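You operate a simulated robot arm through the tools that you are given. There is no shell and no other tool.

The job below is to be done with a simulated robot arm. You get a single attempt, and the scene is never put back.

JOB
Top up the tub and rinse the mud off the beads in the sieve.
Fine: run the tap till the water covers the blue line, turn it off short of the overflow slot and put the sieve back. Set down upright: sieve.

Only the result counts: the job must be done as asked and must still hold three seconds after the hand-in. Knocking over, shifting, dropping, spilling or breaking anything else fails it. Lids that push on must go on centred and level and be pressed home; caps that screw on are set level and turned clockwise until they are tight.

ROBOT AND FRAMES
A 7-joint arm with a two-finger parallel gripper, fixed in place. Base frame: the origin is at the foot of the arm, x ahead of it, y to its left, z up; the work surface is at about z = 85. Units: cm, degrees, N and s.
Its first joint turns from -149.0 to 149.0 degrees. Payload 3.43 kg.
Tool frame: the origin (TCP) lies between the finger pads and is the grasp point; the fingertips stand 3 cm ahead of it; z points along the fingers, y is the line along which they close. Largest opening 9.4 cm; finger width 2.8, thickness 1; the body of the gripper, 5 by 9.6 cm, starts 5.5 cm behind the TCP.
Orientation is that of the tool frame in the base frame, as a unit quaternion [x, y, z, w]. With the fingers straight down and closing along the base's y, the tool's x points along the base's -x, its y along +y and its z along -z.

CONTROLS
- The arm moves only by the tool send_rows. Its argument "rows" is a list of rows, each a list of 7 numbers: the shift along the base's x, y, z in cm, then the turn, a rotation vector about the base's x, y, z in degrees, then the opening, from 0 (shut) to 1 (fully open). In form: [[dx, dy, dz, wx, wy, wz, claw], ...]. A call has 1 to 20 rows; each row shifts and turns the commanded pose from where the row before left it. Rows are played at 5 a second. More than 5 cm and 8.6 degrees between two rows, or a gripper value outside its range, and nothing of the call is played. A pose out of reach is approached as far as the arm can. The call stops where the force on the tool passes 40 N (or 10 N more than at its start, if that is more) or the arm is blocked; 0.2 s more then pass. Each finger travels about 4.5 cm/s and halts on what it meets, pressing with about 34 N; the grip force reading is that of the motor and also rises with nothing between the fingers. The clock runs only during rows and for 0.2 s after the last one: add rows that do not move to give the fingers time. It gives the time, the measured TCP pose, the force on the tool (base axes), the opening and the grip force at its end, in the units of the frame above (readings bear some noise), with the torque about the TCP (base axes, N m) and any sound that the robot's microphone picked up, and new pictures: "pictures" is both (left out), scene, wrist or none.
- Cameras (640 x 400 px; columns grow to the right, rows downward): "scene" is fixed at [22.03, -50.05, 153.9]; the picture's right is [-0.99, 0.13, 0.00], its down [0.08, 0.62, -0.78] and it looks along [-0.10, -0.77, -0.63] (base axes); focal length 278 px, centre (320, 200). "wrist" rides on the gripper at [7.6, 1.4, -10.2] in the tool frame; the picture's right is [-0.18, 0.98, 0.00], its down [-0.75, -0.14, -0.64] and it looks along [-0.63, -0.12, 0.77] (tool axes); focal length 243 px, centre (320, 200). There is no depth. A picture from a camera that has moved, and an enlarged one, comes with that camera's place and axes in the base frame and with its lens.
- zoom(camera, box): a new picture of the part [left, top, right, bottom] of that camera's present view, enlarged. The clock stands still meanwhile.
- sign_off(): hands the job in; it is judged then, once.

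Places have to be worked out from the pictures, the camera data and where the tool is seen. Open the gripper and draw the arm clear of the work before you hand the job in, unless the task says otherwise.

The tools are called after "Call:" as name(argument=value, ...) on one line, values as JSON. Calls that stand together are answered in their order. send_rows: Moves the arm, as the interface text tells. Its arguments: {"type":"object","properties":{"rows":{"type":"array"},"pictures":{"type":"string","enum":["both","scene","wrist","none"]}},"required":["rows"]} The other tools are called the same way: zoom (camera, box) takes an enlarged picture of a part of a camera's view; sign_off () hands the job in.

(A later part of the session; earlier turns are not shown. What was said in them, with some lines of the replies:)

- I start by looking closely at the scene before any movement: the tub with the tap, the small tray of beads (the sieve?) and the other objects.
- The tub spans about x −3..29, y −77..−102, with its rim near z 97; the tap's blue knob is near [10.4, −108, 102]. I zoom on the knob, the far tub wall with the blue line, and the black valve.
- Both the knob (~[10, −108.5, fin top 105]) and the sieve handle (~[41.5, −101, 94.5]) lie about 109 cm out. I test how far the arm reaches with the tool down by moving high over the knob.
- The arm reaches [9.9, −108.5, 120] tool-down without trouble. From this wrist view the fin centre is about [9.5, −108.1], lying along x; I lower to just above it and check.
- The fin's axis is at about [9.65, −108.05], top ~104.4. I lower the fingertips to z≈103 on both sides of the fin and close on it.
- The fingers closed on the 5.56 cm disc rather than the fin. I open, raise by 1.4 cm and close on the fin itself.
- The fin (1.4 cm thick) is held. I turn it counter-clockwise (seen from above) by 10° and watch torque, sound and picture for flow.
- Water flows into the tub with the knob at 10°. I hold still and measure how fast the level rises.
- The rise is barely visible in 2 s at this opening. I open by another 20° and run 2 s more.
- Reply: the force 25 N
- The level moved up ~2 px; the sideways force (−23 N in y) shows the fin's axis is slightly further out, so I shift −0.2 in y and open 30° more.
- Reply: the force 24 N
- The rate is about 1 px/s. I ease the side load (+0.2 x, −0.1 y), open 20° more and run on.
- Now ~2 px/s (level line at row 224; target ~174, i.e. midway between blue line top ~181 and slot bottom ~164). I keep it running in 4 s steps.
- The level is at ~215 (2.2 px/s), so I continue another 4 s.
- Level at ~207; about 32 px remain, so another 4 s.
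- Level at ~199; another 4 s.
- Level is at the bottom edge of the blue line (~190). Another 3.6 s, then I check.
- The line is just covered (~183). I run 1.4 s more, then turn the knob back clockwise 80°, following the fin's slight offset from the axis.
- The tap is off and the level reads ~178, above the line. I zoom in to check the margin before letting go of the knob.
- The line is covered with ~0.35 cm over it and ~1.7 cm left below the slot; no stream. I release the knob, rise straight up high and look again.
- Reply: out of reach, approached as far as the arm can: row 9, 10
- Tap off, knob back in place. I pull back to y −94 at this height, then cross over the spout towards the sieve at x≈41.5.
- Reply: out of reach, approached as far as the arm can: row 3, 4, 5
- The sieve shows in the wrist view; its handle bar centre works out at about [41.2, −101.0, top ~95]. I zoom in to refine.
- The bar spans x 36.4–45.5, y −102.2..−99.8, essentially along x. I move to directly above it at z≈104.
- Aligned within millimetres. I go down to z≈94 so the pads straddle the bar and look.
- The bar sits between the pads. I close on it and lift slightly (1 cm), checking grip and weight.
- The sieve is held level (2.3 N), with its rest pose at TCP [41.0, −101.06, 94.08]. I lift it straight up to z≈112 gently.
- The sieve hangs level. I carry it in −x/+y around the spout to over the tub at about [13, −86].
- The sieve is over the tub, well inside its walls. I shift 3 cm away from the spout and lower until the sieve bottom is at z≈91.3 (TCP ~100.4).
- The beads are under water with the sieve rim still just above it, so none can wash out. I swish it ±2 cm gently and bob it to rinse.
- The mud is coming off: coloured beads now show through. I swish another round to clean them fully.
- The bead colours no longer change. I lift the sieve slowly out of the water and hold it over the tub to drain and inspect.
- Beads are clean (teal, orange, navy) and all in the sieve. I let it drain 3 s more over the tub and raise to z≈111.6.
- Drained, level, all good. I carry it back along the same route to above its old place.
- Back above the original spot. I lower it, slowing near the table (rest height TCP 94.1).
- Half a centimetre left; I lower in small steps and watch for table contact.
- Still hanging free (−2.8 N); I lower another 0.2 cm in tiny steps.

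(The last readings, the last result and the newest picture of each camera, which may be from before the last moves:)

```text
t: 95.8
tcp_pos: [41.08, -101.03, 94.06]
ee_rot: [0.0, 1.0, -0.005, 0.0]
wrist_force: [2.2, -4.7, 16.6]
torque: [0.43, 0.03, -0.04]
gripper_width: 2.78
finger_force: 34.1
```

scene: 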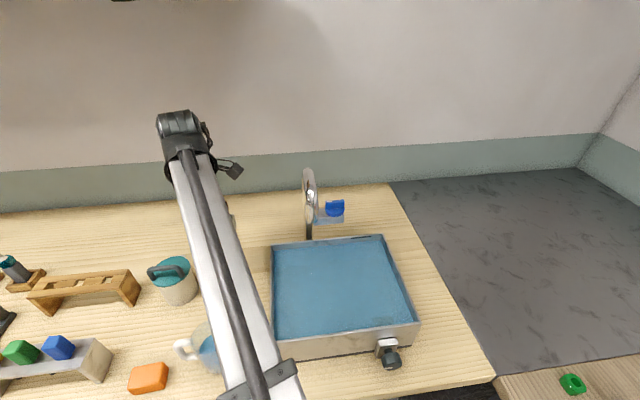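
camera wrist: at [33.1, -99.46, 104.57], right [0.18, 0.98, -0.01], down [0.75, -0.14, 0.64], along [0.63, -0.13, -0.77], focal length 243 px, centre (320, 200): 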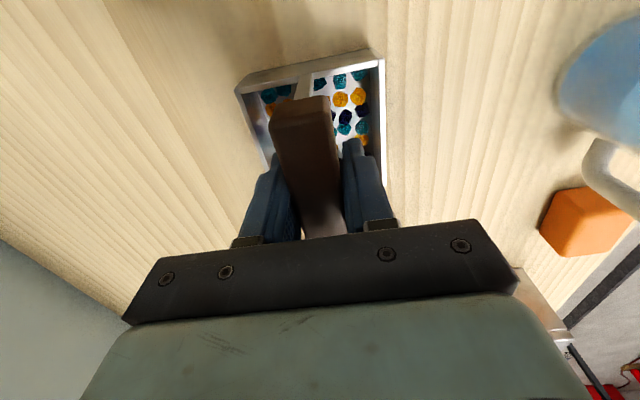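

The sieve is on the table (+16 N). I ease up 0.06 cm, then open the fingers slowly.

Call:
send_rows(rows=[[0, 0, 0.06, 0, 0, 0, 0], [0, 0, 0, 0, 0, 0, 0], [0, 0, 0, 0, 0, 0, 0.35], [0, 0, 0, 0, 0, 0, 0.45], [0, 0, 0, 0, 0, 0, 0.6], [0, 0, 0, 0, 0, 0, 0.6], [0, 0, 0, 0, 0, 0, 0.6]])

Call:
zoom(camera="wrist", box=[200, 40, 440, 250])

```text
t: 97.4
tcp_pos: [40.93, -101.15, 94.0]
ee_rot: [0.0, 1.0, -0.004, -0.001]
wrist_force: [-0.5, -0.3, 0.1]
torque: [0.0, -0.01, 0.04]
gripper_width: 5.64
finger_force: 0.0
camera wrist: at [33.1, -99.47, 104.46], right [0.18, 0.98, -0.01], down [0.75, -0.14, 0.64], along [0.63, -0.13, -0.77], focal length 243 px, centre (320, 200)
```

scene: 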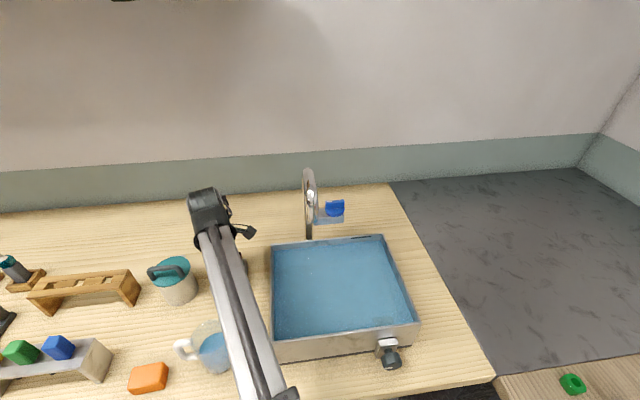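
wrist: 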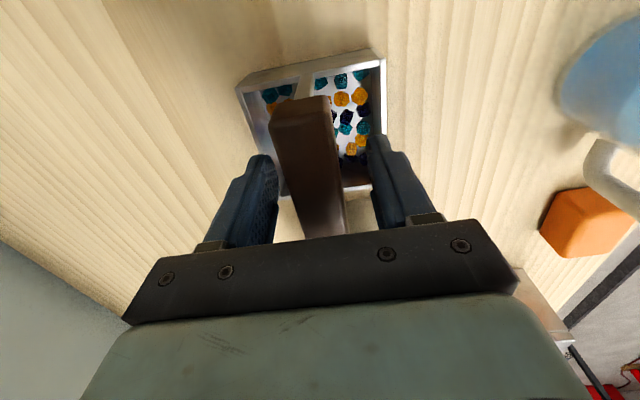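

```text
1.90 times, centred on (320, 145) of wrist
camera zoom: at [33.1, -99.47, 104.46], right [0.18, 0.98, -0.01], down [0.75, -0.14, 0.64], along [0.63, -0.13, -0.77], focal length 462 px, centre (320, 305)
```

zoom: 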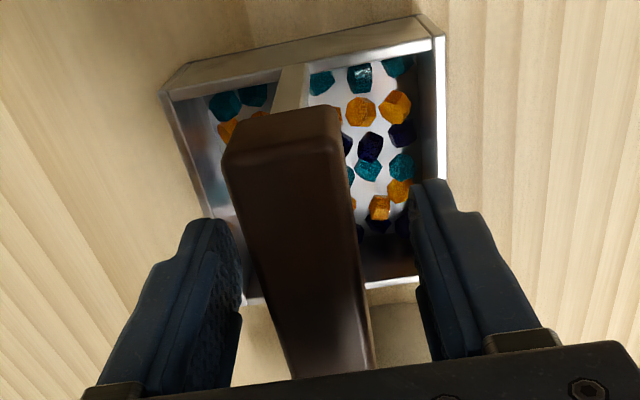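

The sieve stands free and level on the table. I raise the hand straight up, then draw back over the empty side so the scene camera sees everything.

Call:
send_rows(rows=[[0, 0, 1, 0, 0, 0, 0.6], [0, 0, 2, 0, 0, 0, 0.6], [0, 0, 3, 0, 0, 0, 0.6], [0, 0, 4, 0, 0, 0, 0.6], [0, 0, 4, 0, 0, 0, 0.6], [0, 0, 4, 0, 0, 0, 0.6], [0, 0, 4, 0, 0, 0, 0.6], [0, 2, 3, 0, 0, 0, 0.6], [0, 3, 2, 0, 0, 0, 0.6], [-1, 3, 1, 0, 0, 0, 0.6], [-3, 2, 1, 0, 0, 0, 0.6], [-4, 1, 0, 0, 0, 0, 0.6], [-4, 0, 0, 0, 0, 0, 0.6], [-4, 0, 0, 0, 0, 0, 0.6], [-4, 0, 0, 0, 0, 0, 0.6], [-4, 0, 0, 0, 0, 0, 0.6], [-4, 0, 0, 0, 0, 0, 0.6], [-4, 0, 0, 0, 0, 0, 0.6], [-4, 0, 0, 0, 0, 0, 0.6], [-4, 0, 0, 0, 0, 0, 0.6]])

Call:
zoom(camera="scene", box=[130, 160, 430, 370])

Call:
zoom(camera="scene", box=[130, 230, 270, 320])

Call:
zoom(camera="scene", box=[265, 225, 395, 285])

```text
t: 101.6
tcp_pos: [1.01, -90.06, 123.1]
ee_rot: [0.0, 1.0, -0.005, 0.0]
wrist_force: [-0.1, 0.2, -0.2]
torque: [0.01, 0.01, -0.01]
gripper_width: 5.63
finger_force: 0.2
camera wrist: at [-6.84, -88.47, 133.54], right [0.18, 0.98, -0.01], down [0.75, -0.13, 0.64], along [0.63, -0.12, -0.77], focal length 243 px, centre (320, 200)
```

scene: 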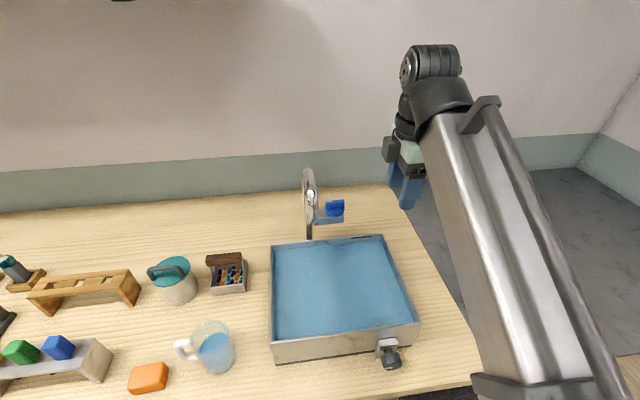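
wrist: 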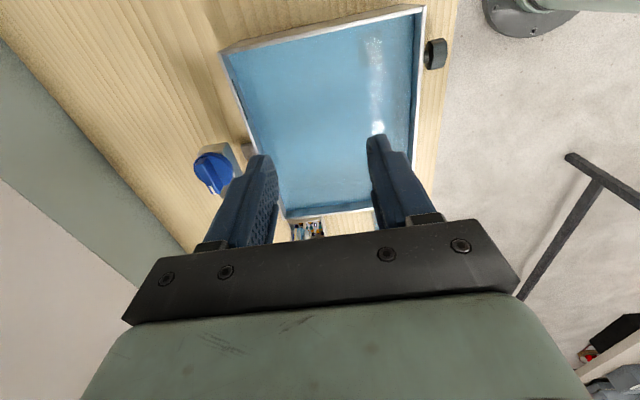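

```text
1.90 times, centred on (280, 265) of scene
camera zoom: at [22.03, -50.05, 153.9], right [-0.99, 0.13, 0.0], down [0.08, 0.62, -0.78], along [-0.1, -0.77, -0.63], focal length 530 px, centre (396, 76)
```

zoom: 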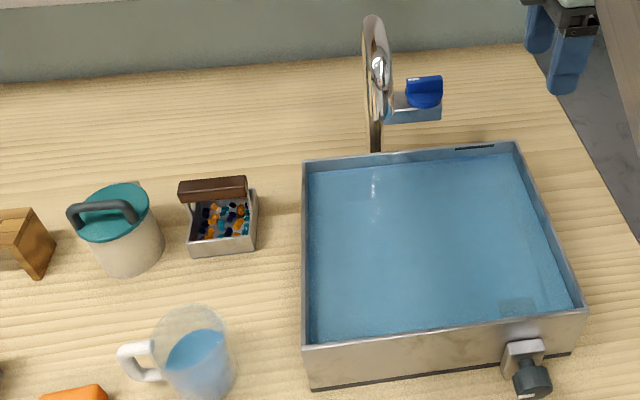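

```text
4.44 times, centred on (200, 275) of scene
camera zoom: at [22.03, -50.05, 153.9], right [-0.99, 0.13, 0.0], down [0.08, 0.62, -0.78], along [-0.1, -0.77, -0.63], focal length 1237 px, centre (853, -133)
```

zoom: 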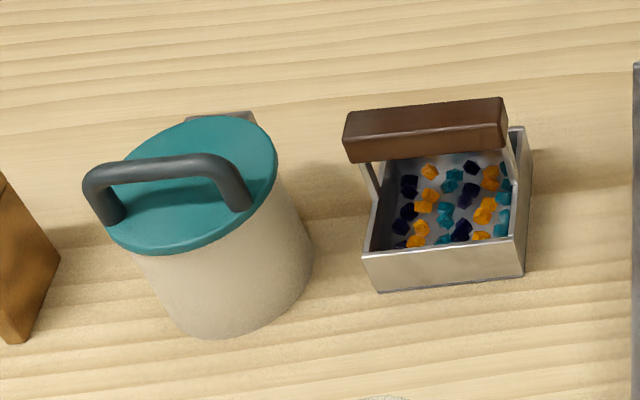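

```text
4.92 times, centred on (330, 255) of scene
camera zoom: at [22.03, -50.05, 153.9], right [-0.99, 0.13, 0.0], down [0.08, 0.62, -0.78], along [-0.1, -0.77, -0.63], focal length 1370 px, centre (271, -71)
```

zoom: 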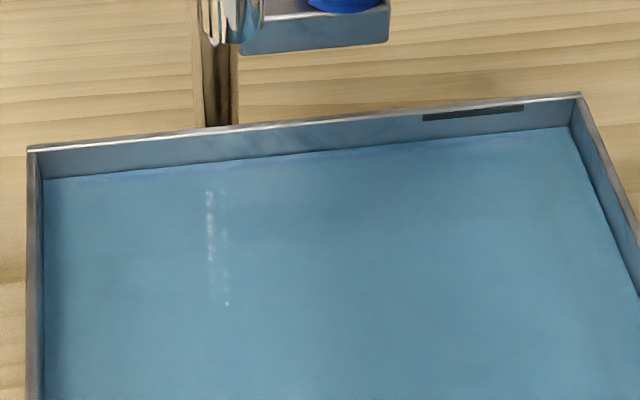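

The sieve is back in its place with clean beads, water covers the line below the slot, and the tap is off with no stream. I open fully and withdraw to the start pose before handing in.

Call:
send_rows(rows=[[-2, -2, 1, 0, 0, 0, 1], [-2, -3, 1.5, 0, 0, 0, 1], [-2, -3, 1.5, 0, 0, 0, 1], [0, 0, 0, 0, 0, 0, 1], [0, 0, 0, 0, 0, 0, 1], [0, 0, 0, 0, 0, 0, 1], [0, 0, 0, 0, 0, 0, 1], [0, 0, 0, 0, 0, 0, 1]])

Call:
zoom(camera="scene", box=[130, 160, 430, 370])

```text
t: 103.4
tcp_pos: [-5.03, -98.11, 127.1]
ee_rot: [0.0, 1.0, -0.004, 0.0]
wrist_force: [-0.5, -0.4, 0.5]
torque: [-0.02, -0.01, 0.01]
gripper_width: 9.38
finger_force: 0.1
camera wrist: at [-12.84, -96.52, 137.48], right [0.18, 0.98, -0.01], down [0.75, -0.14, 0.64], along [0.63, -0.13, -0.77], focal length 243 px, centre (320, 200)
```

scene: 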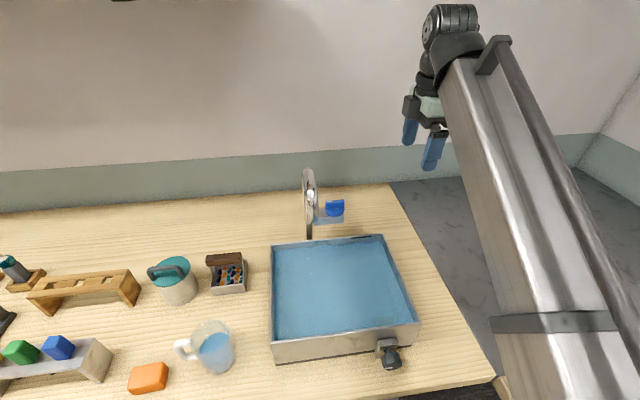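
wrist: 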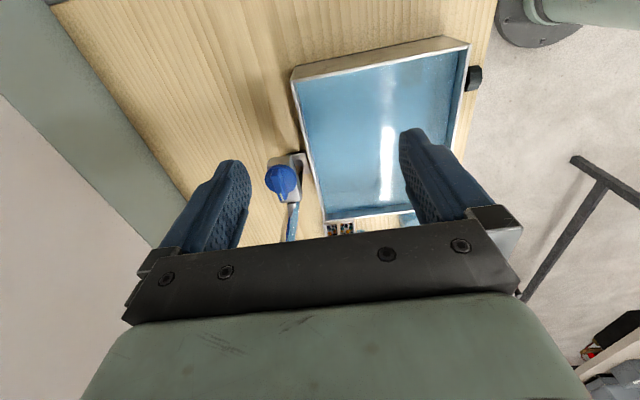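

```text
1.90 times, centred on (280, 265) of scene
camera zoom: at [22.03, -50.05, 153.9], right [-0.99, 0.13, 0.0], down [0.08, 0.62, -0.78], along [-0.1, -0.77, -0.63], focal length 530 px, centre (396, 76)
```

zoom: 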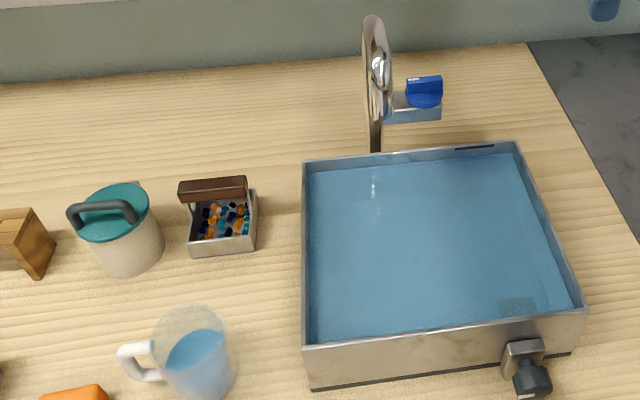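

Everything is in place: the tap is off, the water is above the line and below the slot, the clean beads are in the upright sieve at its old spot, and the arm is clear. I hand the job in.

Call:
sign_off()

```text
The job is handed in.
```

The job is handed in, and the last pictures show it done as asked; no judging result came back.

- **Tub:** I ran the tap until the water covered the blue line by about 0.35 cm. I turned it off about 1.7 cm short of the overflow slot. No stream was running afterwards.
- **Beads:** I swished the sieve under water until the mud was gone. The beads now show teal, orange and navy, and I saw none outside the sieve.
- **Sieve:** It drained over the tub, then went back upright to within about 0.2 cm of where it stood.

Nothing else was moved as far as the pictures show. The gripper is open and the arm is back near its starting pose.
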